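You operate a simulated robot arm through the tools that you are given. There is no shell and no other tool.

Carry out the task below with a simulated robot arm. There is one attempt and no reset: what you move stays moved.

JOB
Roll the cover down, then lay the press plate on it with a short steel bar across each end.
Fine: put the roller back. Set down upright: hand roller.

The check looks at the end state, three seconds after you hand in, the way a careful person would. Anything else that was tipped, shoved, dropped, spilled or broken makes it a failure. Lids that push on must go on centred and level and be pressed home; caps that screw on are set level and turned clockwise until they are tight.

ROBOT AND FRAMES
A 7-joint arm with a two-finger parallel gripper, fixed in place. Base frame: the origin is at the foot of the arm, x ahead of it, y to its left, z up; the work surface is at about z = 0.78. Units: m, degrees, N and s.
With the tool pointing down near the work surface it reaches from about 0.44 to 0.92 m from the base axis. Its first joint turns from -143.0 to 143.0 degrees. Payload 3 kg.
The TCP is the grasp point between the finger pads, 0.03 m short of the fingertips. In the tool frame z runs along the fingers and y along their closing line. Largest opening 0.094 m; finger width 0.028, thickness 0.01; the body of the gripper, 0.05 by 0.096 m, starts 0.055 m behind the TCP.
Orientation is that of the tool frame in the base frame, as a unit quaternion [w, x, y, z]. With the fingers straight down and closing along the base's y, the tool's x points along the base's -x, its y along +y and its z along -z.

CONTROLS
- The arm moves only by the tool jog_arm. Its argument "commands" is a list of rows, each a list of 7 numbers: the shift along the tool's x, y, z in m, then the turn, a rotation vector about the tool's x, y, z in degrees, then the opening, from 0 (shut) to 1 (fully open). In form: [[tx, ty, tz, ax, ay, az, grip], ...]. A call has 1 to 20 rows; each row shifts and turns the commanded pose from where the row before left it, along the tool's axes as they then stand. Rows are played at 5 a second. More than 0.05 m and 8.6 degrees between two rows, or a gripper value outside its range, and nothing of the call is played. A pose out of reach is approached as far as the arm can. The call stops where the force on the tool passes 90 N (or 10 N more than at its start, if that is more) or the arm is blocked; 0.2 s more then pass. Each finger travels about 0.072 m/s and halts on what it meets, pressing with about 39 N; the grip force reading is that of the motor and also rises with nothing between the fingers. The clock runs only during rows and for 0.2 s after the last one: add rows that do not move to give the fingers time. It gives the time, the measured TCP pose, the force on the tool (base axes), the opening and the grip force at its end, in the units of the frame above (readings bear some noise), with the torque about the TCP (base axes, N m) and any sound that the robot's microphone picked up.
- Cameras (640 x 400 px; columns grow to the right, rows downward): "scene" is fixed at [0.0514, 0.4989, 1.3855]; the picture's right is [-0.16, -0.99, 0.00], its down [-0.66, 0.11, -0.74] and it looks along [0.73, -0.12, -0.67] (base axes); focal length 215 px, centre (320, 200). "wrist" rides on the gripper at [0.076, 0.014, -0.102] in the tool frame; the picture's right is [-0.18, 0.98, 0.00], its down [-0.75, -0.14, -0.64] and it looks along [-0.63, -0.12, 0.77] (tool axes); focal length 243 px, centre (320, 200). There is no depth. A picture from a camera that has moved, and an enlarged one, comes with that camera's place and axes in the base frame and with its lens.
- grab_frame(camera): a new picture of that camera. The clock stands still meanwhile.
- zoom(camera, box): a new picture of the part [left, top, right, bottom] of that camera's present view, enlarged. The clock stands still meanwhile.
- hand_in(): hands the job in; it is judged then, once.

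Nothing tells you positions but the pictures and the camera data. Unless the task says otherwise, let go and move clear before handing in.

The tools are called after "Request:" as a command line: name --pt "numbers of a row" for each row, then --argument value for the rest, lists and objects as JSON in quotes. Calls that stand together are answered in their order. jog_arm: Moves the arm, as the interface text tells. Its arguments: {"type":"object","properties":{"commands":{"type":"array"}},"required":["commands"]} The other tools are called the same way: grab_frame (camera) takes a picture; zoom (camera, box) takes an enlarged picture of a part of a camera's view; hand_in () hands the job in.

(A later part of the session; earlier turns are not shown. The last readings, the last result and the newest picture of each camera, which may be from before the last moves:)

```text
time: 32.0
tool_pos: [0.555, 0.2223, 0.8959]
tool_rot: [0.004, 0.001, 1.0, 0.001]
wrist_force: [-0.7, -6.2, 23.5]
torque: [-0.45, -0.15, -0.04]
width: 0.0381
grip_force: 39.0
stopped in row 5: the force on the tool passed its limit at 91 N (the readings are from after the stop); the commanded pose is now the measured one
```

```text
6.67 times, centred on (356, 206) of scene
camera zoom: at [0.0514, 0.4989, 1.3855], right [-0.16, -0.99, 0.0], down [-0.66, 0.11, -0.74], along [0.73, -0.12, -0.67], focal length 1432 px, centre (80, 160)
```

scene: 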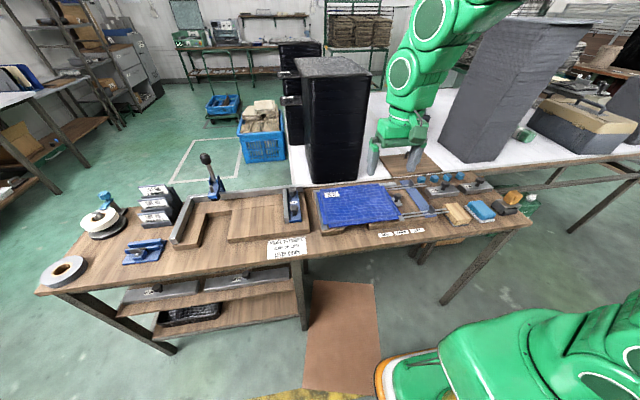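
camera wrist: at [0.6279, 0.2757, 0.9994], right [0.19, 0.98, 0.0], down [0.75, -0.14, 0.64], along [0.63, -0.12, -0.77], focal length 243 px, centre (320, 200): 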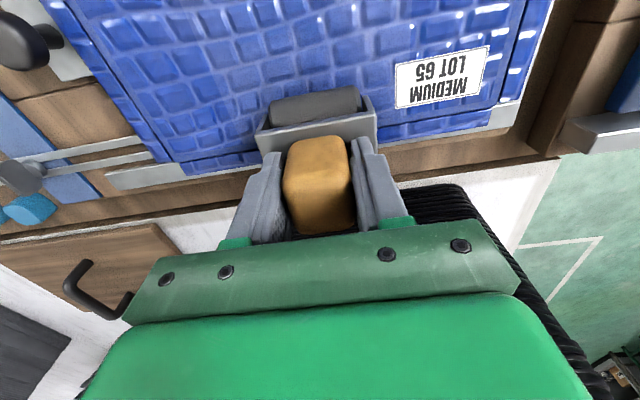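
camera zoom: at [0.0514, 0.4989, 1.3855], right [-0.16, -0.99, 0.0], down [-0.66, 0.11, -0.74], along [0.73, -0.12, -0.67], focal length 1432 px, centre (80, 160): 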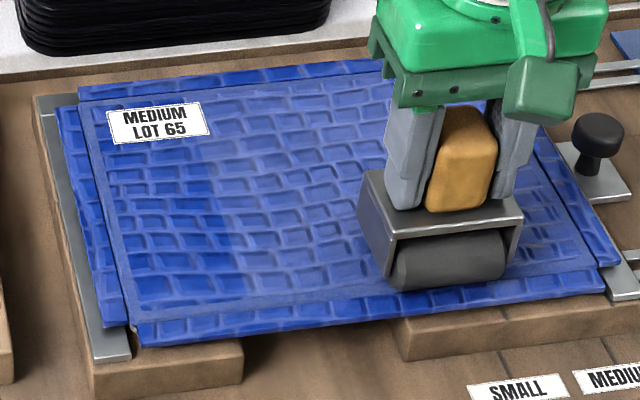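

Pressure built up to the limit while rolling back, so I'll use a lighter setting from here. I'll lift off and check the roller's attitude in the grip and the cover.

Request:
jog_arm --pt "0 0 -0.01 0 0 0 0" --pt "0 0 -0.03 0 0 0 0" --pt "0 0 -0.03 0 0 0 0" --pt "0 0 0 0 0 0 0"

Request:
zoom --camera "scene" --box '[308, 166, 420, 236]'

Request:
zoom --camera "scene" --box '[350, 155, 398, 185]'

Request:
zoom --camera "wrist" --box '[120, 0, 560, 275]'

```text
time: 33.0
tool_pos: [0.5521, 0.223, 0.9661]
tool_rot: [0.002, 0.0, 1.0, 0.0]
wrist_force: [1.0, -0.2, -2.3]
torque: [-0.03, 0.03, 0.03]
width: 0.0381
grip_force: 38.8
```

```text
5.71 times, centred on (364, 201) of scene
camera zoom: at [0.0514, 0.4989, 1.3855], right [-0.16, -0.99, 0.0], down [-0.66, 0.11, -0.74], along [0.73, -0.12, -0.67], focal length 1227 px, centre (69, 194)
```

zoom: 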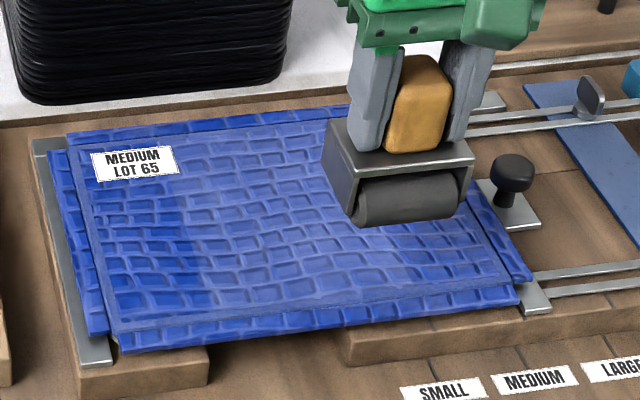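

```text
13.33 times, centred on (374, 170) of scene
camera zoom: at [0.0514, 0.4989, 1.3855], right [-0.16, -0.99, 0.0], down [-0.66, 0.11, -0.74], along [0.73, -0.12, -0.67], focal length 2864 px, centre (-400, 600)
```

zoom: 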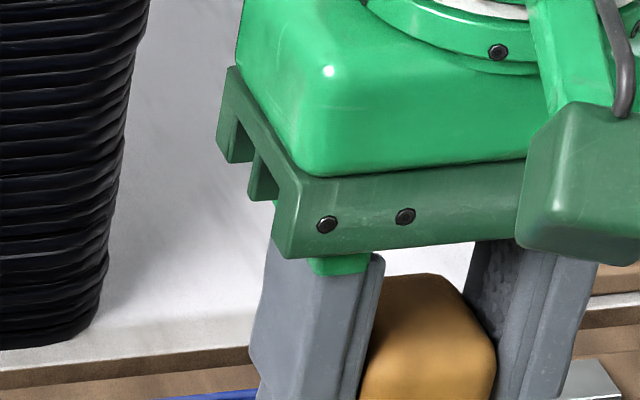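

```text
1.45 times, centred on (340, 138) of wrist
camera zoom: at [0.4757, 0.2362, 1.0681], right [0.18, 0.98, 0.0], down [0.75, -0.14, 0.64], along [0.63, -0.12, -0.76], focal length 353 px, centre (291, 291)
```

zoom: 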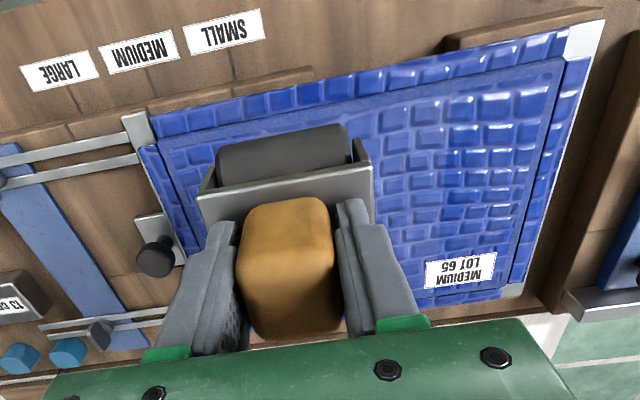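

The cover hasn't shifted and the roller is still seated squarely. I'll correct the slight tilt, move to y 0.182 and touch down gently.

Request:
jog_arm --pt "0 -0.04 0.025 0 0.3 0 0" --pt "0 0 0.033 0 0 0 0" --pt "0 0 0.009 0 0 0 0" --pt "0 0 0 0 0 0 0"

Request:
jog_arm --pt "0 0 0.0015 0 0 0 0" --pt "0 0 0 0 0 0 0"

```text
time: 34.0
tool_pos: [0.5512, 0.1818, 0.8981]
tool_rot: [-0.002, 0.0, 1.0, 0.001]
wrist_force: [-0.1, 0.3, -1.6]
torque: [0.0, 0.0, 0.0]
width: 0.0379
grip_force: 38.9
```

```text
time: 34.6
tool_pos: [0.552, 0.1814, 0.8963]
tool_rot: [-0.001, 0.0, 1.0, 0.001]
wrist_force: [-0.3, -1.4, 6.3]
torque: [0.14, -0.11, -0.02]
width: 0.0381
grip_force: 39.4
```

Request:
jog_arm --pt "0 0 0.0007 0 -0.1 0 0" --pt "-0.016 0 0 0 0 0 0" --pt "-0.016 0 0 0 0 0 0" --pt "-0.016 0 0 0 0 0 0"

Request:
jog_arm --pt "-0.016 0 0 0 0 0 0" --pt "-0.016 0 0 0 0 0 0" --pt "-0.016 0 0 0 0 0 0"

```text
time: 35.6
tool_pos: [0.601, 0.1825, 0.8948]
tool_rot: [0.0, 0.0, 1.0, 0.001]
wrist_force: [-0.4, -9.5, 46.0]
torque: [0.5, 0.08, 0.03]
width: 0.038
grip_force: 39.2
```

```text
time: 36.4
tool_pos: [0.6486, 0.1819, 0.8972]
tool_rot: [0.001, 0.0, 1.0, 0.001]
wrist_force: [-3.1, 1.0, 78.2]
torque: [1.33, 0.63, 0.07]
width: 0.038
grip_force: 39.1
```

Force climbs where both drums sit on the panel, because at the edges one drum hangs past it. I'll raise 2 mm and finish the strip forward.

Request:
jog_arm --pt "0 0 -0.002 0 0 0 0" --pt "-0.017 0 0 0 0 0 0" --pt "-0.017 0 0 0 0 0 0" --pt "-0.016 0 0 0 0 0 0" --pt "0 0 0 0 0 0 0"

Request:
jog_arm --pt "0 0 0.001 0 0 0 0" --pt "0 0 0 0 0 0 0"

```text
time: 37.6
tool_pos: [0.6977, 0.1812, 0.8968]
tool_rot: [-0.001, 0.0, 1.0, -0.001]
wrist_force: [-0.2, 3.5, 3.8]
torque: [0.39, 0.11, -0.04]
width: 0.038
grip_force: 38.7
```

```text
time: 38.2
tool_pos: [0.6976, 0.1816, 0.8967]
tool_rot: [0.0, 0.0, 1.0, 0.0]
wrist_force: [0.4, -3.5, 7.6]
torque: [-0.08, 0.12, 0.05]
width: 0.038
grip_force: 39.0
```

Request:
jog_arm --pt "0.003 0 0.001 0 0 0 0" --pt "0 0 0 0 0 0 0"

Request:
jog_arm --pt "0.015 0 -0.0005 0 0 0 0" --pt "0.015 0 -0.001 0 0 0 0" --pt "0.016 0 0 0 0 0 0"

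Request:
jog_arm --pt "0.016 0 0 0 0 0 0" --pt "0.016 0 0 0 0 0 0" --pt "0.016 0 0 0 0 0 0" --pt "0.016 0 0 0 0 0 0"

Request:
jog_arm --pt "0.016 0 0 0 0 0 0" --pt "0.016 0 0.0 0 0 0 0" --pt "0.0 0 0 0 0 0 0"

```text
time: 38.8
tool_pos: [0.6965, 0.1819, 0.8964]
tool_rot: [0.0, -0.001, 1.0, 0.001]
wrist_force: [-0.8, -5.8, 28.1]
torque: [-0.07, 0.56, 0.1]
width: 0.0379
grip_force: 39.0
```

```text
time: 39.6
tool_pos: [0.6479, 0.1819, 0.8962]
tool_rot: [-0.002, 0.0, 1.0, 0.001]
wrist_force: [-1.9, -0.8, 27.2]
torque: [0.67, 0.08, 0.03]
width: 0.038
grip_force: 39.0
```

```text
time: 40.6
tool_pos: [0.5846, 0.1819, 0.8973]
tool_rot: [-0.001, 0.0, 1.0, 0.0]
wrist_force: [0.3, 3.5, 4.6]
torque: [0.5, -0.05, 0.0]
width: 0.0381
grip_force: 39.0
```

```text
time: 41.4
tool_pos: [0.5519, 0.1826, 0.8971]
tool_rot: [0.0, -0.001, 1.0, 0.001]
wrist_force: [0.0, 1.6, 1.7]
torque: [0.17, -0.04, 0.02]
width: 0.038
grip_force: 38.8
```

Request:
jog_arm --pt "0 0 0.0015 0 0 0 0" --pt "0 0 0 0 0 0 0"

Request:
jog_arm --pt "-0.012 0 0 0 0 0 0" --pt "-0.012 0 0 0 0 0 0" --pt "-0.012 0 -0.0008 0 0 0 0" --pt "-0.012 0 0 0 0 0 0"

Request:
jog_arm --pt "0 0 -0.01 0 0 0 0" --pt "0 0 -0.03 0 0 0 0" --pt "0.02 0 -0.03 0 0 0 0" --pt "0 0 0 0 0 0 0"

Request:
zoom --camera "scene" --box '[308, 166, 420, 236]'

```text
time: 42.0
tool_pos: [0.5548, 0.1817, 0.8974]
tool_rot: [0.0, 0.0, 1.0, 0.0]
wrist_force: [-0.1, -0.3, 23.7]
torque: [0.34, -0.37, -0.03]
width: 0.0378
grip_force: 38.9
```

```text
time: 43.0
tool_pos: [0.6014, 0.1828, 0.8958]
tool_rot: [0.0, 0.0, 1.0, 0.0]
wrist_force: [0.3, -4.2, 17.8]
torque: [0.24, -0.13, -0.02]
width: 0.038
grip_force: 39.3
```

```text
time: 44.0
tool_pos: [0.5808, 0.1807, 0.9663]
tool_rot: [-0.002, 0.0, 1.0, 0.0]
wrist_force: [-0.5, 0.0, -3.1]
torque: [-0.03, 0.0, -0.03]
width: 0.0381
grip_force: 39.2
```

```text
5.71 times, centred on (364, 201) of scene
camera zoom: at [0.0514, 0.4989, 1.3855], right [-0.16, -0.99, 0.0], down [-0.66, 0.11, -0.74], along [0.73, -0.12, -0.67], focal length 1227 px, centre (69, 194)
```

zoom: 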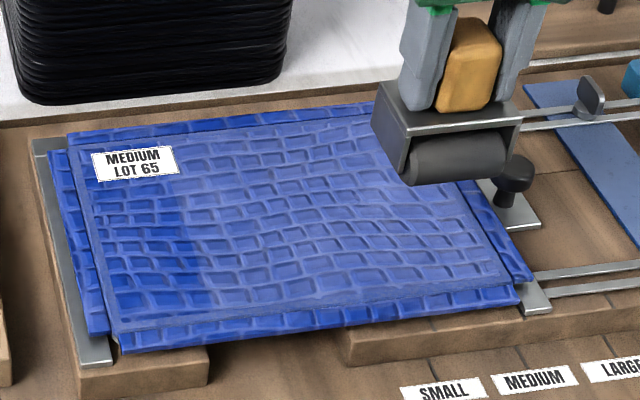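

The right half is pale now, and the left third (y above 0.30) still needs rolling. Next is the right-hand edge at y 0.160, keeping the bracket clear of the jig knob at y about 0.10.

Request:
jog_arm --pt "0 -0.021 0.025 0 0 0 0" --pt "0 0 0.033 0 0 0 0" --pt "0 0 0.01 0 0 0 0" --pt "0 0 0.0015 0 0 0 0" --pt "0 0 0 0 0 0 0"

Request:
zoom --camera "scene" --box '[364, 170, 420, 205]'

```text
time: 45.2
tool_pos: [0.5821, 0.1607, 0.8973]
tool_rot: [0.0, 0.0, 1.0, 0.001]
wrist_force: [0.5, -0.2, 15.9]
torque: [0.43, -0.07, 0.01]
width: 0.038
grip_force: 39.1
```

```text
11.43 times, centred on (392, 188) of scene
camera zoom: at [0.0514, 0.4989, 1.3855], right [-0.16, -0.99, 0.0], down [-0.66, 0.11, -0.74], along [0.73, -0.12, -0.67], focal length 2455 px, centre (-503, 343)
```

zoom: 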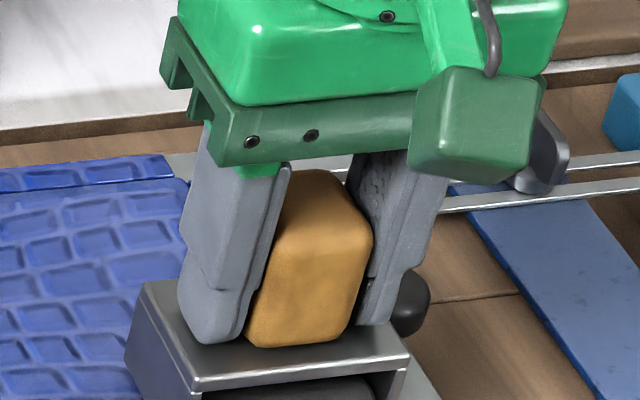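

Request:
zoom --camera "wrist" --box '[160, 40, 400, 190]'

Request:
zoom --camera "scene" --box '[372, 186, 420, 216]'

```text
2.67 times, centred on (280, 115) of wrist
camera zoom: at [0.506, 0.1741, 0.9992], right [0.18, 0.98, 0.0], down [0.75, -0.14, 0.64], along [0.63, -0.12, -0.77], focal length 647 px, centre (427, 427)
```

zoom: 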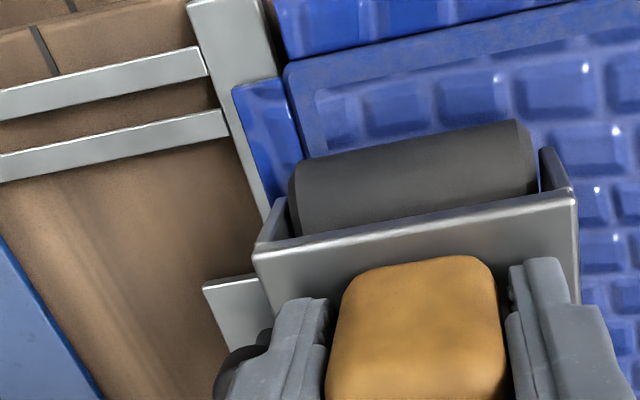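

```text
13.33 times, centred on (396, 201) of scene
camera zoom: at [0.0514, 0.4989, 1.3855], right [-0.16, -0.99, 0.0], down [-0.66, 0.11, -0.74], along [0.73, -0.12, -0.67], focal length 2864 px, centre (-693, 187)
```

zoom: 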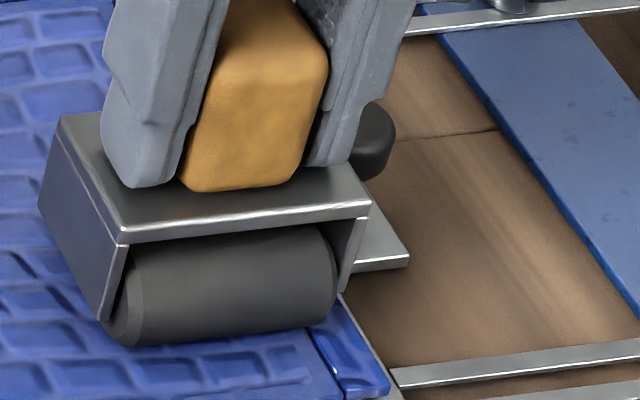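

The drum's right end lines up with the panel's right edge, and there's about 1 cm between the bracket and the jig knob. I'll roll this edge strip.

Request:
jog_arm --pt "0 0 0.0005 0 0 0 0" --pt "0.01 0 0.0003 0 0 0 0" --pt "0.01 0 0.0003 0 0 0 0" --pt "0.01 0 0.0004 0 0 0 0" --pt "0 0 0 0 0 0 0"

Request:
jog_arm --pt "-0.012 0 0 0 0 0 0" --pt "-0.012 0 -0.0004 0 0 0 0" --pt "-0.012 0 -0.0004 0 0 0 0" --pt "-0.012 0 -0.0004 0 0 0 0"

Request:
jog_arm --pt "-0.014 0 -0.0003 0 0 0 0" --pt "-0.014 0 0 0 0 0 0" --pt "-0.014 0 0 0 0 0 0"

```text
time: 46.4
tool_pos: [0.5519, 0.1613, 0.8965]
tool_rot: [0.0, 0.0, 1.0, 0.0]
wrist_force: [0.7, -3.6, 33.3]
torque: [0.43, -0.5, -0.06]
width: 0.0382
grip_force: 39.1
```

```text
time: 47.4
tool_pos: [0.5996, 0.1618, 0.8981]
tool_rot: [-0.001, 0.0, 1.0, 0.001]
wrist_force: [0.7, 2.1, 8.8]
torque: [0.43, -0.06, 0.02]
width: 0.0382
grip_force: 39.5
```

```text
time: 48.2
tool_pos: [0.6427, 0.1607, 0.8974]
tool_rot: [-0.001, 0.0, 1.0, 0.0]
wrist_force: [-0.8, -4.6, 8.1]
torque: [-0.06, 0.07, -0.02]
width: 0.0381
grip_force: 39.3
```

Request:
jog_arm --pt "0 0 0.0008 0 0 0 0" --pt "-0.014 0 0 0 0 0 0" --pt "-0.014 0 0 0 0 0 0" --pt "-0.014 0 0.0003 0 0 0 0"

Request:
jog_arm --pt "-0.012 0 0.0005 0 0 0 0" --pt "0 0 0.0005 0 0 0 0" --pt "0 0 0 0 0 0 0"

Request:
jog_arm --pt "0.014 0 0 0 0 0 0" --pt "0.014 0 -0.0004 0 0 0 0" --pt "0.014 0 -0.0003 0 0 0 0"

```text
time: 49.2
tool_pos: [0.6842, 0.1609, 0.8967]
tool_rot: [0.0, 0.0, 1.0, 0.0]
wrist_force: [0.4, 4.1, 27.4]
torque: [0.93, 0.23, -0.03]
width: 0.0378
grip_force: 39.1
```

```text
time: 50.0
tool_pos: [0.6968, 0.1614, 0.8961]
tool_rot: [0.0, 0.0, 1.0, 0.001]
wrist_force: [0.3, -9.3, 52.1]
torque: [0.12, 0.66, 0.15]
width: 0.0381
grip_force: 39.6
```

```text
time: 50.8
tool_pos: [0.6545, 0.1614, 0.895]
tool_rot: [0.002, 0.0, 1.0, 0.001]
wrist_force: [3.2, -18.4, 82.5]
torque: [0.31, -0.1, -0.04]
width: 0.0378
grip_force: 39.0
```

Request:
jog_arm --pt "0 0 -0.0025 0 0 0 0" --pt "0.014 0 0 0 0 0 0" --pt "0.014 0 0 0 0 0 0"

Request:
jog_arm --pt "0.014 0 0.0003 0 0 0 0" --pt "0.014 0 0.0003 0 0 0 0" --pt "0.014 0 0.0003 0 0 0 0"

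Request:
jog_arm --pt "0 0 -0.01 0 0 0 0" --pt "0 0 -0.03 0 0 0 0" --pt "0.0 0 -0.03 0 0 0 0" --pt "0 0 0 0 0 0 0"

Request:
zoom --camera "scene" --box '[308, 166, 420, 236]'

Request:
grab_frame --camera "wrist"

```text
time: 51.6
tool_pos: [0.6248, 0.1617, 0.8975]
tool_rot: [-0.001, 0.0, 1.0, 0.0]
wrist_force: [0.3, 5.1, 7.9]
torque: [0.68, -0.06, 0.0]
width: 0.038
grip_force: 39.3
```

```text
time: 52.4
tool_pos: [0.5838, 0.1618, 0.897]
tool_rot: [0.0, 0.001, 1.0, 0.001]
wrist_force: [0.0, -0.1, 4.8]
torque: [0.21, -0.1, 0.01]
width: 0.038
grip_force: 38.8
```

```text
time: 53.4
tool_pos: [0.5845, 0.1603, 0.9681]
tool_rot: [0.0, 0.0, 1.0, 0.001]
wrist_force: [0.4, 1.1, -3.2]
torque: [0.0, 0.0, 0.01]
width: 0.0381
grip_force: 38.8
```

```text
5.71 times, centred on (364, 201) of scene
camera zoom: at [0.0514, 0.4989, 1.3855], right [-0.16, -0.99, 0.0], down [-0.66, 0.11, -0.74], along [0.73, -0.12, -0.67], focal length 1227 px, centre (69, 194)
```

zoom: 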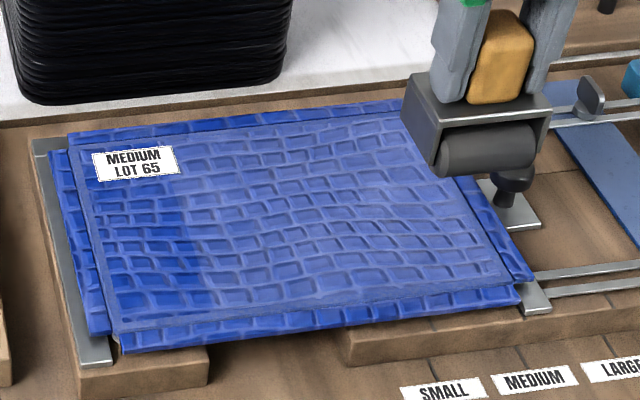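

```text
taken
camera wrist: at [0.5087, 0.1741, 1.07], right [0.18, 0.98, 0.0], down [0.75, -0.14, 0.64], along [0.63, -0.12, -0.77], focal length 243 px, centre (320, 200)
```

wrist: 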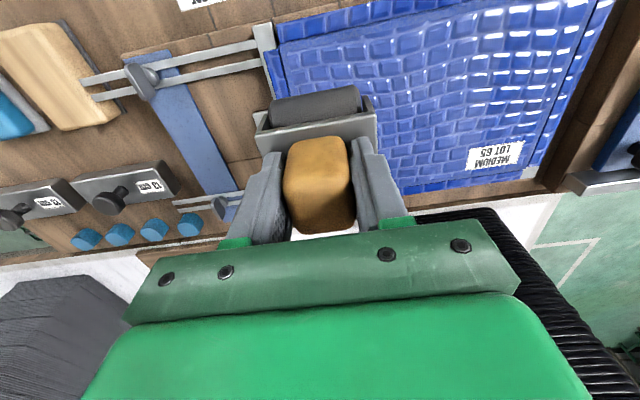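

The right part is done. Now the left third, starting at y 0.302 with contact near mid-panel.

Request:
jog_arm --pt "-0.005 0.048 0 0 0 0 0" --pt "-0.005 0.048 0 0 0 0 0" --pt "-0.005 0.045 0.02 0 0 0 0" --pt "0 0 0.035 0 0 0 0" --pt "0 0 0.013 0 0 0 0" --pt "0 0 0.002 0 0 0 0" --pt "0 0 0 0 0 0 0"

```text
time: 55.0
tool_pos: [0.5996, 0.3032, 0.8973]
tool_rot: [0.001, 0.0, 1.0, 0.0]
wrist_force: [-1.0, -0.3, 25.4]
torque: [-0.68, -0.17, 0.0]
width: 0.0379
grip_force: 38.9
```

Request:
jog_arm --pt "0.012 0 0 0 0 0 0" --pt "0.012 0 0 0 0 0 0" --pt "0.012 0 0.0005 0 0 0 0" --pt "0.012 0 0.0007 0 0 0 0" --pt "0 0 0 0 0 0 0"

Request:
jog_arm --pt "-0.012 0 -0.0003 0 0 0 0" --pt "-0.012 0 -0.0005 0 0 0 0" --pt "-0.012 0 -0.0005 0 0 0 0" --pt "-0.012 0 -0.0003 0 0 0 0"

Request:
jog_arm --pt "-0.014 0 0 0 0 0 0" --pt "-0.014 0 0 0 0 0 0" --pt "-0.014 0 0 0 0 0 0"

```text
time: 56.2
tool_pos: [0.5498, 0.302, 0.8963]
tool_rot: [0.0, 0.001, 1.0, 0.001]
wrist_force: [1.7, 0.5, 22.9]
torque: [-0.27, -0.55, -0.02]
width: 0.038
grip_force: 39.3
```

```text
time: 57.2
tool_pos: [0.5973, 0.3023, 0.8979]
tool_rot: [-0.001, 0.001, 1.0, 0.001]
wrist_force: [-0.3, -2.9, 22.6]
torque: [-0.74, -0.14, 0.0]
width: 0.0381
grip_force: 38.8
```

```text
time: 58.0
tool_pos: [0.6416, 0.3019, 0.8977]
tool_rot: [0.0, 0.0, 1.0, 0.001]
wrist_force: [0.5, 6.6, 17.5]
torque: [0.13, 0.15, -0.07]
width: 0.0381
grip_force: 39.2
```

Request:
jog_arm --pt "-0.014 0 0.0004 0 0 0 0" --pt "-0.014 0 0 0 0 0 0" --pt "-0.014 0 0.0004 0 0 0 0"

Request:
jog_arm --pt "-0.012 0 0.0005 0 0 0 0" --pt "0 0 0.0003 0 0 0 0" --pt "0 0 0 0 0 0 0"

```text
time: 58.8
tool_pos: [0.6835, 0.3009, 0.8965]
tool_rot: [0.001, 0.0, 1.0, 0.0]
wrist_force: [2.6, -1.1, 30.1]
torque: [-0.36, 0.34, 0.04]
width: 0.0381
grip_force: 39.2
```

```text
time: 59.6
tool_pos: [0.6948, 0.3008, 0.8965]
tool_rot: [0.001, 0.0, 1.0, 0.001]
wrist_force: [-0.1, -3.9, 42.9]
torque: [-0.6, 0.74, 0.05]
width: 0.0382
grip_force: 39.0
```

Good pressure all along. I'll lift, move to y 0.342 and roll that strip.

Request:
jog_arm --pt "0 0 -0.01 0 0 0 0" --pt "0.02 0.02 -0.01 0 0 0 0" --pt "0.016 0.02 0 0 0 0 0" --pt "0 0 0.015 0 0 0 0" --pt "0 0 0.003 0 0 0 0" --pt "0 0 0 0 0 0 0"

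```text
time: 61.0
tool_pos: [0.6582, 0.3435, 0.8975]
tool_rot: [0.0, -0.001, 1.0, 0.001]
wrist_force: [-0.2, 0.1, 2.5]
torque: [-0.2, 0.0, -0.03]
width: 0.0378
grip_force: 39.2
```

Request:
jog_arm --pt "0 0 0.001 0 0 0 0" --pt "-0.012 0 0.0002 0 0 0 0" --pt "-0.012 0 0.0003 0 0 0 0" --pt "-0.014 0 0.0005 0 0 0 0" --pt "0 0 0 0 0 0 0"

Request:
jog_arm --pt "0.014 0 0 0 0 0 0" --pt "0.014 0 -0.0004 0 0 0 0" --pt "0.014 0 -0.0005 0 0 0 0"

Request:
jog_arm --pt "0.014 0 0 0 0 0 0" --pt "0.014 0 0 0 0 0 0" --pt "0.014 0 0 0 0 0 0"

```text
time: 62.2
tool_pos: [0.6979, 0.3418, 0.8963]
tool_rot: [0.0, 0.0, 1.0, 0.001]
wrist_force: [-0.4, 1.3, 5.5]
torque: [-0.08, 0.13, -0.01]
width: 0.038
grip_force: 39.1
```

```text
time: 63.0
tool_pos: [0.6541, 0.3416, 0.8969]
tool_rot: [0.0, 0.0, 1.0, 0.001]
wrist_force: [-0.2, 6.6, 19.5]
torque: [-0.05, 0.06, 0.02]
width: 0.0382
grip_force: 38.8
```

```text
time: 63.8
tool_pos: [0.6128, 0.3416, 0.8992]
tool_rot: [-0.001, 0.0, 1.0, 0.0]
wrist_force: [-1.9, -0.8, 5.6]
torque: [-0.35, -0.01, -0.02]
width: 0.038
grip_force: 39.1
```

Request:
jog_arm --pt "0.0 0 0.0012 0 0 0 0" --pt "0.012 0 0 0 0 0 0" --pt "0.012 0 0 0 0 0 0" --pt "0.012 0 0 0 0 0 0"

Request:
jog_arm --pt "0.012 0 0.0003 0 0 0 0" --pt "0.012 0 0.0005 0 0 0 0" --pt "0.0 0 0 0 0 0 0"

Request:
jog_arm --pt "-0.012 0 0 0 0 0 0" --pt "-0.012 0 -0.0003 0 0 0 0" --pt "-0.012 0 -0.0003 0 0 0 0" --pt "-0.012 0 0 0 0 0 0"

```text
time: 64.8
tool_pos: [0.5767, 0.3434, 0.8966]
tool_rot: [0.001, -0.001, 1.0, 0.001]
wrist_force: [-1.4, -1.9, 29.6]
torque: [-0.9, -0.22, -0.01]
width: 0.038
grip_force: 39.1
```

```text
time: 65.6
tool_pos: [0.5536, 0.343, 0.8962]
tool_rot: [0.0, -0.001, 1.0, 0.001]
wrist_force: [-2.4, 0.5, 46.8]
torque: [-0.79, -0.51, -0.06]
width: 0.038
grip_force: 39.1
```

```text
time: 66.6
tool_pos: [0.5996, 0.3433, 0.8958]
tool_rot: [0.0, 0.0, 1.0, 0.001]
wrist_force: [0.9, 6.9, 56.5]
torque: [-0.66, -0.24, 0.01]
width: 0.0378
grip_force: 38.9
```

Force is a little high at 56 N. I'll ease 1 mm and complete the strip forward.

Request:
jog_arm --pt "-0.014 0 -0.001 0 0 0 0" --pt "-0.014 0 0 0 0 0 0" --pt "-0.014 0 0 0 0 0 0"

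Request:
jog_arm --pt "-0.014 0 0.0002 0 0 0 0" --pt "-0.014 0 0.0003 0 0 0 0" --pt "-0.014 0 0.0004 0 0 0 0"

Request:
jog_arm --pt "-0.012 0 0.0005 0 0 0 0" --pt "0 0 0.0003 0 0 0 0" --pt "0 0 0 0 0 0 0"

```text
time: 67.4
tool_pos: [0.6422, 0.3417, 0.8978]
tool_rot: [-0.002, -0.001, 1.0, 0.001]
wrist_force: [0.8, 2.7, 23.2]
torque: [-0.35, -0.12, -0.01]
width: 0.038
grip_force: 39.3
```

```text
time: 68.2
tool_pos: [0.6861, 0.3434, 0.8964]
tool_rot: [-0.001, 0.0, 1.0, 0.0]
wrist_force: [1.1, -6.3, 23.4]
torque: [-0.91, 0.18, 0.12]
width: 0.0382
grip_force: 38.8
```

```text
time: 69.0
tool_pos: [0.6982, 0.3428, 0.8971]
tool_rot: [0.0, 0.0, 1.0, 0.0]
wrist_force: [2.9, -3.9, 39.4]
torque: [-0.81, 0.49, 0.06]
width: 0.0379
grip_force: 38.8
```

Now the left-edge strip at y 0.365.

Request:
jog_arm --pt "0 0 -0.01 0 0 0 0" --pt "0.02 0.012 -0.01 0 0 0 0" --pt "0.016 0.011 0 0 0 0 0" --pt "0 0 0.015 0 0 0 0" --pt "0 0 0.0035 0 0 0 0" --pt "0 0 0 0 0 0 0"

Request:
zoom --camera "scene" --box '[300, 160, 412, 230]'

Request:
zoom --camera "wrist" --box '[240, 40, 480, 190]'

```text
time: 70.4
tool_pos: [0.6606, 0.3678, 0.897]
tool_rot: [0.0, 0.0, 1.0, 0.001]
wrist_force: [-1.2, -0.1, 14.0]
torque: [-0.37, 0.11, 0.01]
width: 0.038
grip_force: 38.5
```

```text
5.71 times, centred on (356, 195) of scene
camera zoom: at [0.0514, 0.4989, 1.3855], right [-0.16, -0.99, 0.0], down [-0.66, 0.11, -0.74], along [0.73, -0.12, -0.67], focal length 1227 px, centre (114, 229)
```

zoom: 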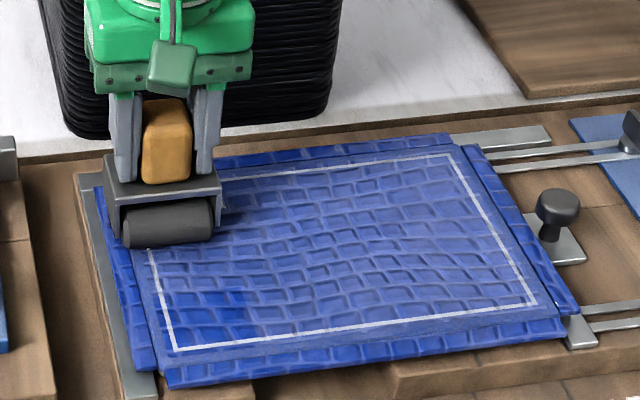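

```text
2.67 times, centred on (360, 115) of wrist
camera zoom: at [0.5852, 0.3795, 0.9994], right [0.18, 0.98, 0.0], down [0.75, -0.14, 0.64], along [0.63, -0.12, -0.77], focal length 647 px, centre (213, 427)
```

zoom: 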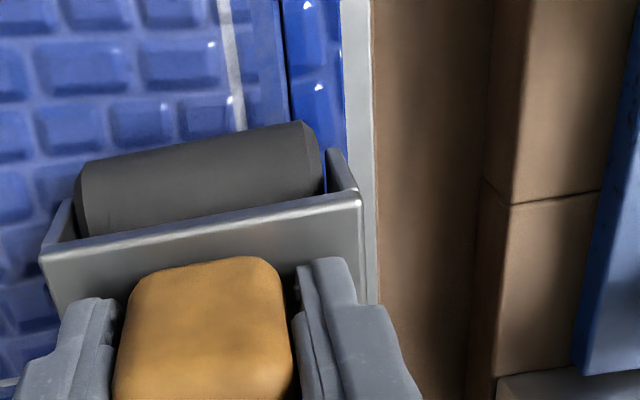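

A white outline has appeared on the cover, and the drum's left end reaches the panel's left edge. I'll finish this last edge strip so the remaining dark corner is rolled too.

Request:
jog_arm --pt "0 0 0.0003 0 0 0 0" --pt "-0.012 0 0.0002 0 0 0 0" --pt "-0.012 0 0.0003 0 0 0 0" --pt "-0.014 0 0.0005 0 0 0 0" --pt "0 0 0 0 0 0 0"

Request:
jog_arm --pt "0.014 0 0 0 0 0 0" --pt "0.014 0 -0.0004 0 0 0 0" --pt "0.014 0 -0.0004 0 0 0 0"

Request:
jog_arm --pt "0.014 0 0 0 0 0 0" --pt "0.014 0 0 0 0 0 0" --pt "0.014 0 0 0 0 0 0"

```text
time: 71.6
tool_pos: [0.7005, 0.3649, 0.8959]
tool_rot: [-0.001, 0.0, 1.0, 0.001]
wrist_force: [1.4, 4.2, 29.8]
torque: [-0.38, 0.41, -0.04]
width: 0.0383
grip_force: 39.0
```

```text
time: 72.4
tool_pos: [0.6591, 0.3657, 0.8969]
tool_rot: [0.002, -0.001, 1.0, 0.001]
wrist_force: [3.3, -2.7, 47.7]
torque: [-1.63, -0.02, 0.09]
width: 0.038
grip_force: 38.3
```

```text
time: 73.2
tool_pos: [0.6142, 0.3656, 0.8968]
tool_rot: [0.0, 0.0, 1.0, 0.001]
wrist_force: [-1.4, 7.4, 47.9]
torque: [-0.73, -0.17, 0.03]
width: 0.0379
grip_force: 39.1
```

Request:
jog_arm --pt "0.014 0 -0.0007 0 0 0 0" --pt "0.014 0 0 0 0 0 0" --pt "0.012 0 0 0 0 0 0"

Request:
jog_arm --pt "0.012 0 0.0003 0 0 0 0" --pt "0.012 0 0.0004 0 0 0 0" --pt "0.0 0 0.0003 0 0 0 0"

Request:
jog_arm --pt "-0.012 0 -0.0003 0 0 0 0" --pt "-0.012 0 -0.0004 0 0 0 0" --pt "-0.012 0 -0.0003 0 0 0 0"

Request:
jog_arm --pt "0 0 -0.01 0 0 0 0" --pt "0 0 -0.03 0 0 0 0" --pt "0 0 -0.04 0 0 0 0" --pt "0 0 0 0 0 0 0"

Request:
zoom --camera "scene" --box '[300, 166, 412, 236]'

```text
time: 74.0
tool_pos: [0.5745, 0.3645, 0.8961]
tool_rot: [-0.001, 0.0, 1.0, -0.001]
wrist_force: [1.1, -1.8, 26.4]
torque: [-0.88, -0.29, -0.03]
width: 0.0382
grip_force: 38.7
```

```text
time: 74.8
tool_pos: [0.5512, 0.3671, 0.8969]
tool_rot: [0.0, 0.0, 1.0, 0.001]
wrist_force: [2.1, -5.1, 46.2]
torque: [-1.36, -0.63, -0.04]
width: 0.0382
grip_force: 39.4
```

```text
time: 75.6
tool_pos: [0.5868, 0.3649, 0.8966]
tool_rot: [-0.001, 0.0, 1.0, 0.0]
wrist_force: [-0.5, 3.4, 11.9]
torque: [-0.2, -0.08, -0.01]
width: 0.0379
grip_force: 39.6
```

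```text
time: 76.6
tool_pos: [0.5887, 0.3652, 0.9765]
tool_rot: [-0.001, -0.001, 1.0, 0.0]
wrist_force: [-0.5, -0.1, -2.6]
torque: [0.04, 0.05, 0.02]
width: 0.0381
grip_force: 39.1
```

```text
5.71 times, centred on (356, 201) of scene
camera zoom: at [0.0514, 0.4989, 1.3855], right [-0.16, -0.99, 0.0], down [-0.66, 0.11, -0.74], along [0.73, -0.12, -0.67], focal length 1227 px, centre (114, 194)
```

zoom: 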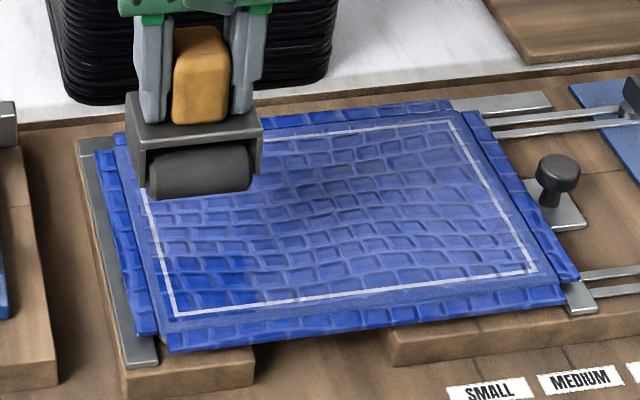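

Most is pale, but a dark patch seems to remain near the front-left, around (0.575, 0.335). I'll move aside slightly and look closely.

Request:
jog_arm --pt "0.03 -0.03 -0.02 0 0 0 0" --pt "0.01 -0.045 0 0 0 0 0" --pt "0 -0.045 0 0 0 0 0" --pt "0 0 0 0 0 0 0"

Request:
zoom --camera "scene" --box '[316, 186, 372, 226]'

Request:
zoom --camera "scene" --box '[300, 166, 412, 236]'

Request:
grab_frame --camera "wrist"

```text
time: 77.6
tool_pos: [0.5459, 0.2458, 0.996]
tool_rot: [0.0, 0.0, 1.0, 0.0]
wrist_force: [-0.2, 0.3, -2.5]
torque: [-0.02, 0.04, -0.01]
width: 0.0381
grip_force: 39.2
```

```text
10.00 times, centred on (344, 206) of scene
camera zoom: at [0.0514, 0.4989, 1.3855], right [-0.16, -0.99, 0.0], down [-0.66, 0.11, -0.74], along [0.73, -0.12, -0.67], focal length 2148 px, centre (80, 140)
```

zoom: 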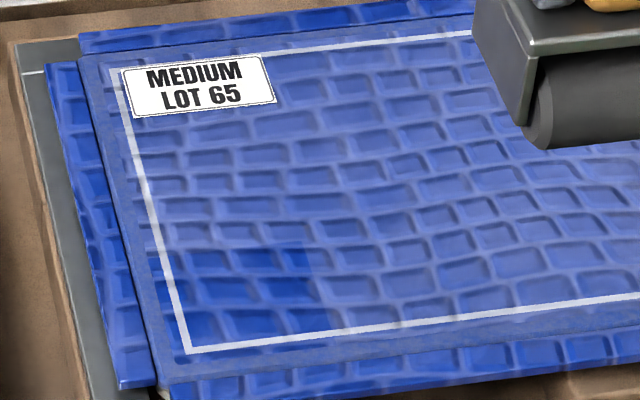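

```text
5.71 times, centred on (356, 201) of scene
camera zoom: at [0.0514, 0.4989, 1.3855], right [-0.16, -0.99, 0.0], down [-0.66, 0.11, -0.74], along [0.73, -0.12, -0.67], focal length 1227 px, centre (114, 194)
```

zoom: 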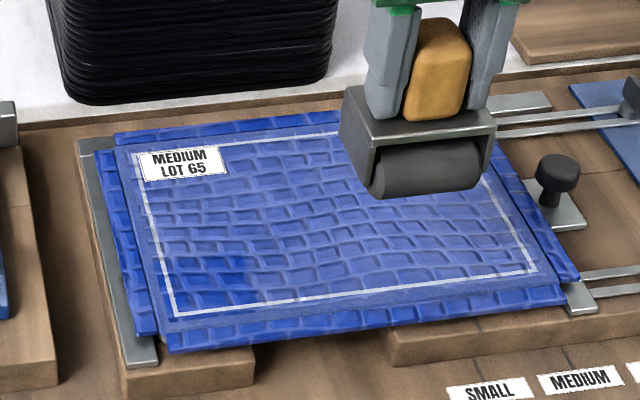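

```text
taken
camera wrist: at [0.4706, 0.2593, 1.0989], right [0.18, 0.98, 0.0], down [0.75, -0.14, 0.64], along [0.63, -0.12, -0.77], focal length 243 px, centre (320, 200)
```

wrist: 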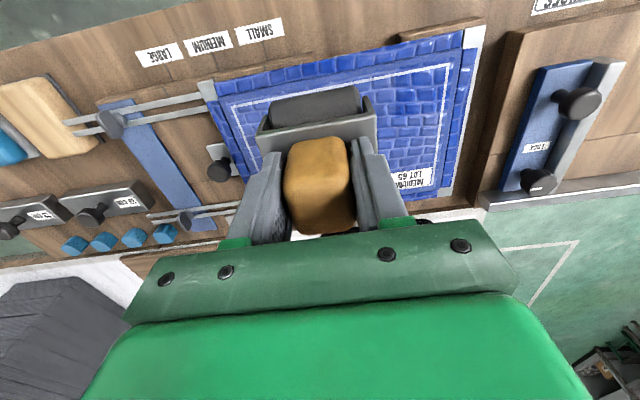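

One rectangular patch at the front-left (about x 0.54–0.597, y 0.32–0.385) hasn't taken. The torque shows my last passes pressed mainly on the drum's right end there. I'll tilt slightly so the +y end bears down and re-roll that patch.

Request:
jog_arm --pt "-0.01 0.038 0.005 0 0 0 0" --pt "-0.01 0.038 0.015 0.4 0 0 0" --pt "-0.02 0.036 0.02 0.4 0 0 0" --pt "-0.005 0 0.035 0 0 0 0" --pt "0 0 0.02 0 0 0 0" --pt "0 0 0 0 0 0 0"

```text
time: 79.0
tool_pos: [0.5911, 0.3578, 0.9016]
tool_rot: [0.0, 0.0, 1.0, -0.007]
wrist_force: [0.6, 0.6, -1.5]
torque: [-0.01, 0.0, -0.01]
width: 0.038
grip_force: 39.4
```

Request:
jog_arm --pt "0 0 0.003 0 0 0 0" --pt "0 0 0.001 0 0 0 0" --pt "0 0 0 0 0 0 0"

Request:
jog_arm --pt "0 0 0.001 0 0 0 0" --pt "0 0 0 0 0 0 0"

```text
time: 79.8
tool_pos: [0.591, 0.3559, 0.8984]
tool_rot: [0.0, -0.001, 1.0, -0.006]
wrist_force: [-0.2, 1.6, 2.2]
torque: [0.26, 0.0, -0.01]
width: 0.038
grip_force: 38.6
```

```text
time: 80.4
tool_pos: [0.5906, 0.3556, 0.8979]
tool_rot: [0.001, 0.0, 1.0, -0.006]
wrist_force: [-1.3, 0.5, 6.6]
torque: [0.12, 0.03, 0.0]
width: 0.0381
grip_force: 39.2
```

The load is now more central. I'll press to about 25–30 N and roll back and forth over the patch.

Request:
jog_arm --pt "0 0 0.001 0 0 0 0" --pt "0.008 0 0 0 0 0 0" --pt "0.008 0 0 0 0 0 0" --pt "0.008 0 0 0 0 0 0"

Request:
jog_arm --pt "0.008 0 0.0003 0 0 0 0" --pt "0.008 0 0.0003 0 0 0 0" --pt "0 0 0 0 0 0 0"

Request:
jog_arm --pt "-0.008 0 0 0 0 0 0" --pt "-0.008 0 0 0 0 0 0" --pt "-0.008 0 -0.0003 0 0 0 0" --pt "-0.008 0 -0.0003 0 0 0 0" --pt "-0.01 0 -0.0002 0 0 0 0"

Request:
zoom --camera "scene" --box '[308, 186, 372, 226]'

```text
time: 81.4
tool_pos: [0.5679, 0.356, 0.8974]
tool_rot: [-0.001, 0.0, 1.0, -0.006]
wrist_force: [-3.1, -4.1, 33.8]
torque: [-0.45, -0.08, -0.1]
width: 0.0379
grip_force: 38.8
```

```text
time: 82.2
tool_pos: [0.5518, 0.3577, 0.8964]
tool_rot: [0.001, -0.001, 1.0, -0.007]
wrist_force: [1.9, 0.8, 57.1]
torque: [0.04, -0.59, 0.02]
width: 0.038
grip_force: 39.2
```

```text
time: 83.4
tool_pos: [0.5944, 0.3558, 0.8957]
tool_rot: [0.0, 0.001, 1.0, -0.006]
wrist_force: [0.9, 7.1, 46.5]
torque: [0.35, -0.22, 0.0]
width: 0.0381
grip_force: 39.7
```

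```text
10.00 times, centred on (340, 206) of scene
camera zoom: at [0.0514, 0.4989, 1.3855], right [-0.16, -0.99, 0.0], down [-0.66, 0.11, -0.74], along [0.73, -0.12, -0.67], focal length 2148 px, centre (120, 140)
```

zoom: 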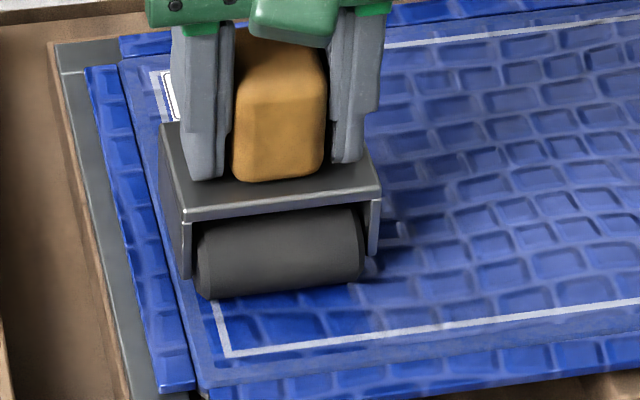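

The patch still looks dark under the drum. I'll lift and compare closely.

Request:
jog_arm --pt "0 0 -0.01 0 0 0 0" --pt "0 0 -0.03 0 0 0 0" --pt "0 -0.03 -0.03 0 0 0 0" --pt "0 -0.045 0 0 0 0 0" --pt "0 -0.045 0 0 0 0 0" --pt "0 0 0 0 0 0 0"

Request:
zoom --camera "scene" --box '[316, 186, 372, 226]'

Request:
zoom --camera "scene" --box '[350, 186, 406, 226]'

Request:
zoom --camera "wrist" --box '[340, 0, 580, 150]'

```text
time: 84.8
tool_pos: [0.5949, 0.2392, 0.9674]
tool_rot: [0.0, -0.001, 1.0, -0.007]
wrist_force: [-0.9, 0.1, -2.4]
torque: [-0.01, 0.0, -0.05]
width: 0.0382
grip_force: 39.0
```

```text
10.00 times, centred on (344, 206) of scene
camera zoom: at [0.0514, 0.4989, 1.3855], right [-0.16, -0.99, 0.0], down [-0.66, 0.11, -0.74], along [0.73, -0.12, -0.67], focal length 2148 px, centre (80, 140)
```

zoom: 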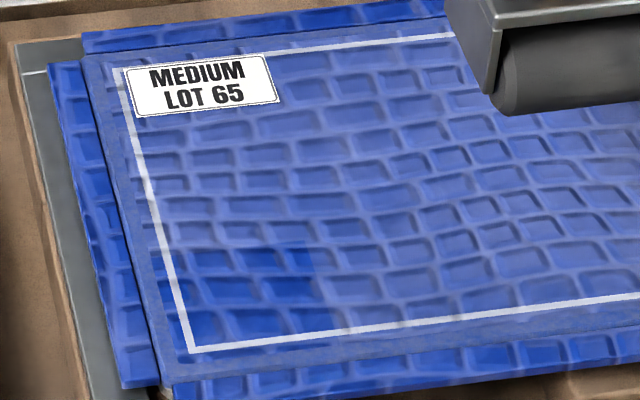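

```text
10.00 times, centred on (378, 206) of scene
camera zoom: at [0.0514, 0.4989, 1.3855], right [-0.16, -0.99, 0.0], down [-0.66, 0.11, -0.74], along [0.73, -0.12, -0.67], focal length 2148 px, centre (-260, 140)
```

zoom: 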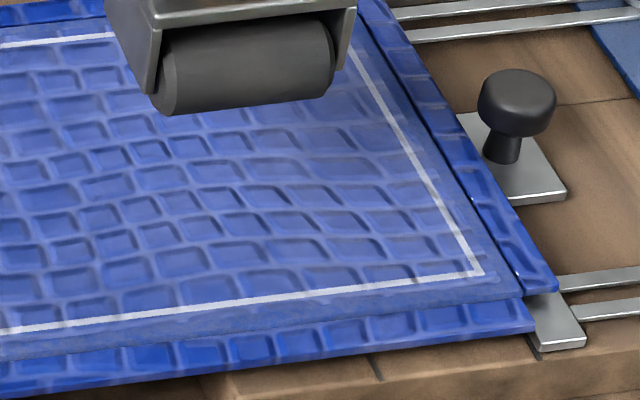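

```text
2.67 times, centred on (460, 75) of wrist
camera zoom: at [0.5182, 0.2534, 1.07], right [0.18, 0.98, -0.01], down [0.75, -0.13, 0.64], along [0.63, -0.13, -0.77], focal length 647 px, centre (-53, 533)
```

zoom: 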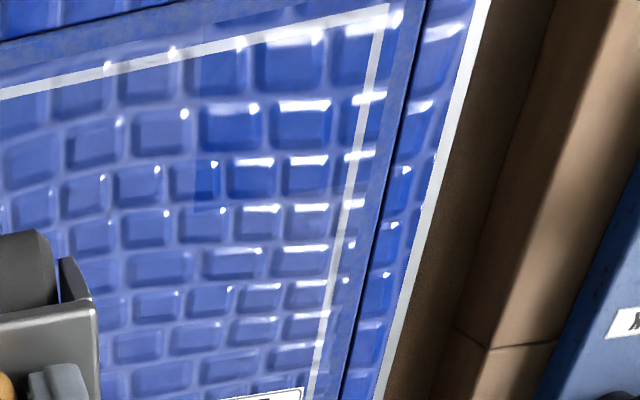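

The remaining patch is one cell, about x 0.54–0.596, y 0.326–0.39. The drum's ends carry most of the load, so I'll put the +y end of the drum right in the cell: y 0.332 with slightly more tilt.

Request:
jog_arm --pt "0 0.047 0 0.2 0 0 0" --pt "0 0.047 0.02 0.2 0 0 0" --pt "0 0 0.035 0 0 0 0" --pt "0 0 0.011 0 0 0 0" --pt "0 0 0 0 0 0 0"

Request:
jog_arm --pt "0 0 0.0015 0 0 0 0" --pt "0 0 0.0 0 0 0 0"

Request:
jog_arm --pt "0 0 0.001 0 0 0 0" --pt "0 0 0.0 0 0 0 0"

```text
refused: row 2 steps farther than a row can; nothing moved
```

```text
time: 85.4
tool_pos: [0.5944, 0.2379, 0.9662]
tool_rot: [0.0, 0.0, 1.0, -0.005]
wrist_force: [0.2, 0.8, -1.9]
torque: [0.0, 0.04, 0.0]
width: 0.0381
grip_force: 38.4
```

```text
time: 86.0
tool_pos: [0.594, 0.2379, 0.9632]
tool_rot: [0.0, 0.0, 1.0, -0.006]
wrist_force: [0.0, -0.2, -2.6]
torque: [-0.01, 0.0, 0.0]
width: 0.0382
grip_force: 39.0
```

One row was too long and was refused, so only a small harmless descent happened. I'll redo the move in shorter steps.

Request:
jog_arm --pt "0 0.047 0 0.2 0 0 0" --pt "0 0.047 0 0.2 0 0 0" --pt "0 0 0.03 0 0 0 0" --pt "0 0 0.025 0 0 0 0" --pt "0 0 0.008 0 0 0 0" --pt "0 0 0 0 0 0 0"

Request:
jog_arm --pt "0 0 0.0025 0 0 0 0" --pt "0 0 0.0 0 0 0 0"

Request:
jog_arm --pt "0 0 0.001 0 0 0 0" --pt "0 0 0.0 0 0 0 0"

```text
time: 87.4
tool_pos: [0.5927, 0.3292, 0.9021]
tool_rot: [-0.001, 0.0, 1.0, -0.011]
wrist_force: [0.0, 0.4, -3.9]
torque: [0.02, 0.01, 0.0]
width: 0.0379
grip_force: 38.7
```

```text
time: 88.0
tool_pos: [0.5945, 0.329, 0.8983]
tool_rot: [0.0, 0.0, 1.0, -0.01]
wrist_force: [0.0, -0.5, -0.1]
torque: [0.05, -0.03, -0.01]
width: 0.0379
grip_force: 39.1
```

```text
time: 88.6
tool_pos: [0.5938, 0.3296, 0.8979]
tool_rot: [0.0, 0.0, 1.0, -0.009]
wrist_force: [-0.3, 1.1, 4.4]
torque: [0.24, -0.06, 0.03]
width: 0.0378
grip_force: 38.4
```

Now the +y end carries the load, at y about 0.36. I'll press and roll over the patch.

Request:
jog_arm --pt "0.004 0 0.0012 0 0 0 0" --pt "0.01 0 0 0 0 0 0" --pt "0.01 0 0 0 0 0 0" --pt "0.01 0 0 0 0 0 0"

Request:
jog_arm --pt "0.008 0 0.0003 0 0 0 0" --pt "0 0 0 0 0 0 0" --pt "-0.01 0 0 0 0 0 0"

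Request:
jog_arm --pt "-0.01 0 0 0 0 0 0" --pt "-0.01 0 -0.0003 0 0 0 0" --pt "-0.012 0 0 0 0 0 0"

Request:
zoom --camera "scene" --box '[308, 186, 372, 226]'

```text
time: 89.6
tool_pos: [0.5606, 0.3305, 0.8967]
tool_rot: [0.0, 0.0, 1.0, -0.01]
wrist_force: [-1.2, -0.9, 29.7]
torque: [0.51, -0.23, -0.01]
width: 0.0379
grip_force: 39.1
```

```text
time: 90.4
tool_pos: [0.5614, 0.3299, 0.8962]
tool_rot: [0.001, 0.0, 1.0, -0.009]
wrist_force: [0.8, -2.7, 47.3]
torque: [0.58, -0.36, -0.02]
width: 0.0382
grip_force: 39.1
```

```text
time: 91.2
tool_pos: [0.5932, 0.3294, 0.8973]
tool_rot: [-0.002, 0.0, 1.0, -0.01]
wrist_force: [-2.6, 4.8, 36.6]
torque: [0.97, -0.13, 0.0]
width: 0.0379
grip_force: 38.9
```

```text
10.00 times, centred on (340, 206) of scene
camera zoom: at [0.0514, 0.4989, 1.3855], right [-0.16, -0.99, 0.0], down [-0.66, 0.11, -0.74], along [0.73, -0.12, -0.67], focal length 2148 px, centre (120, 140)
```

zoom: 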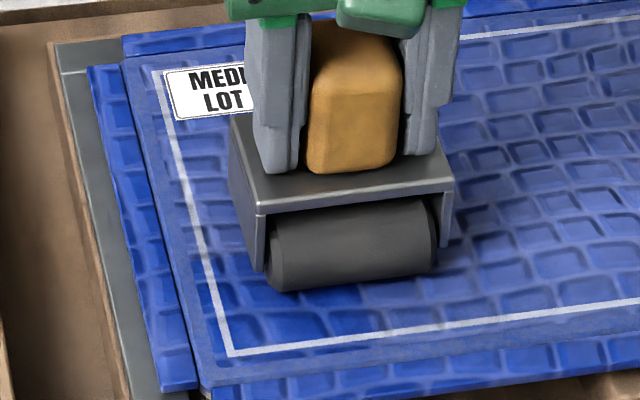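

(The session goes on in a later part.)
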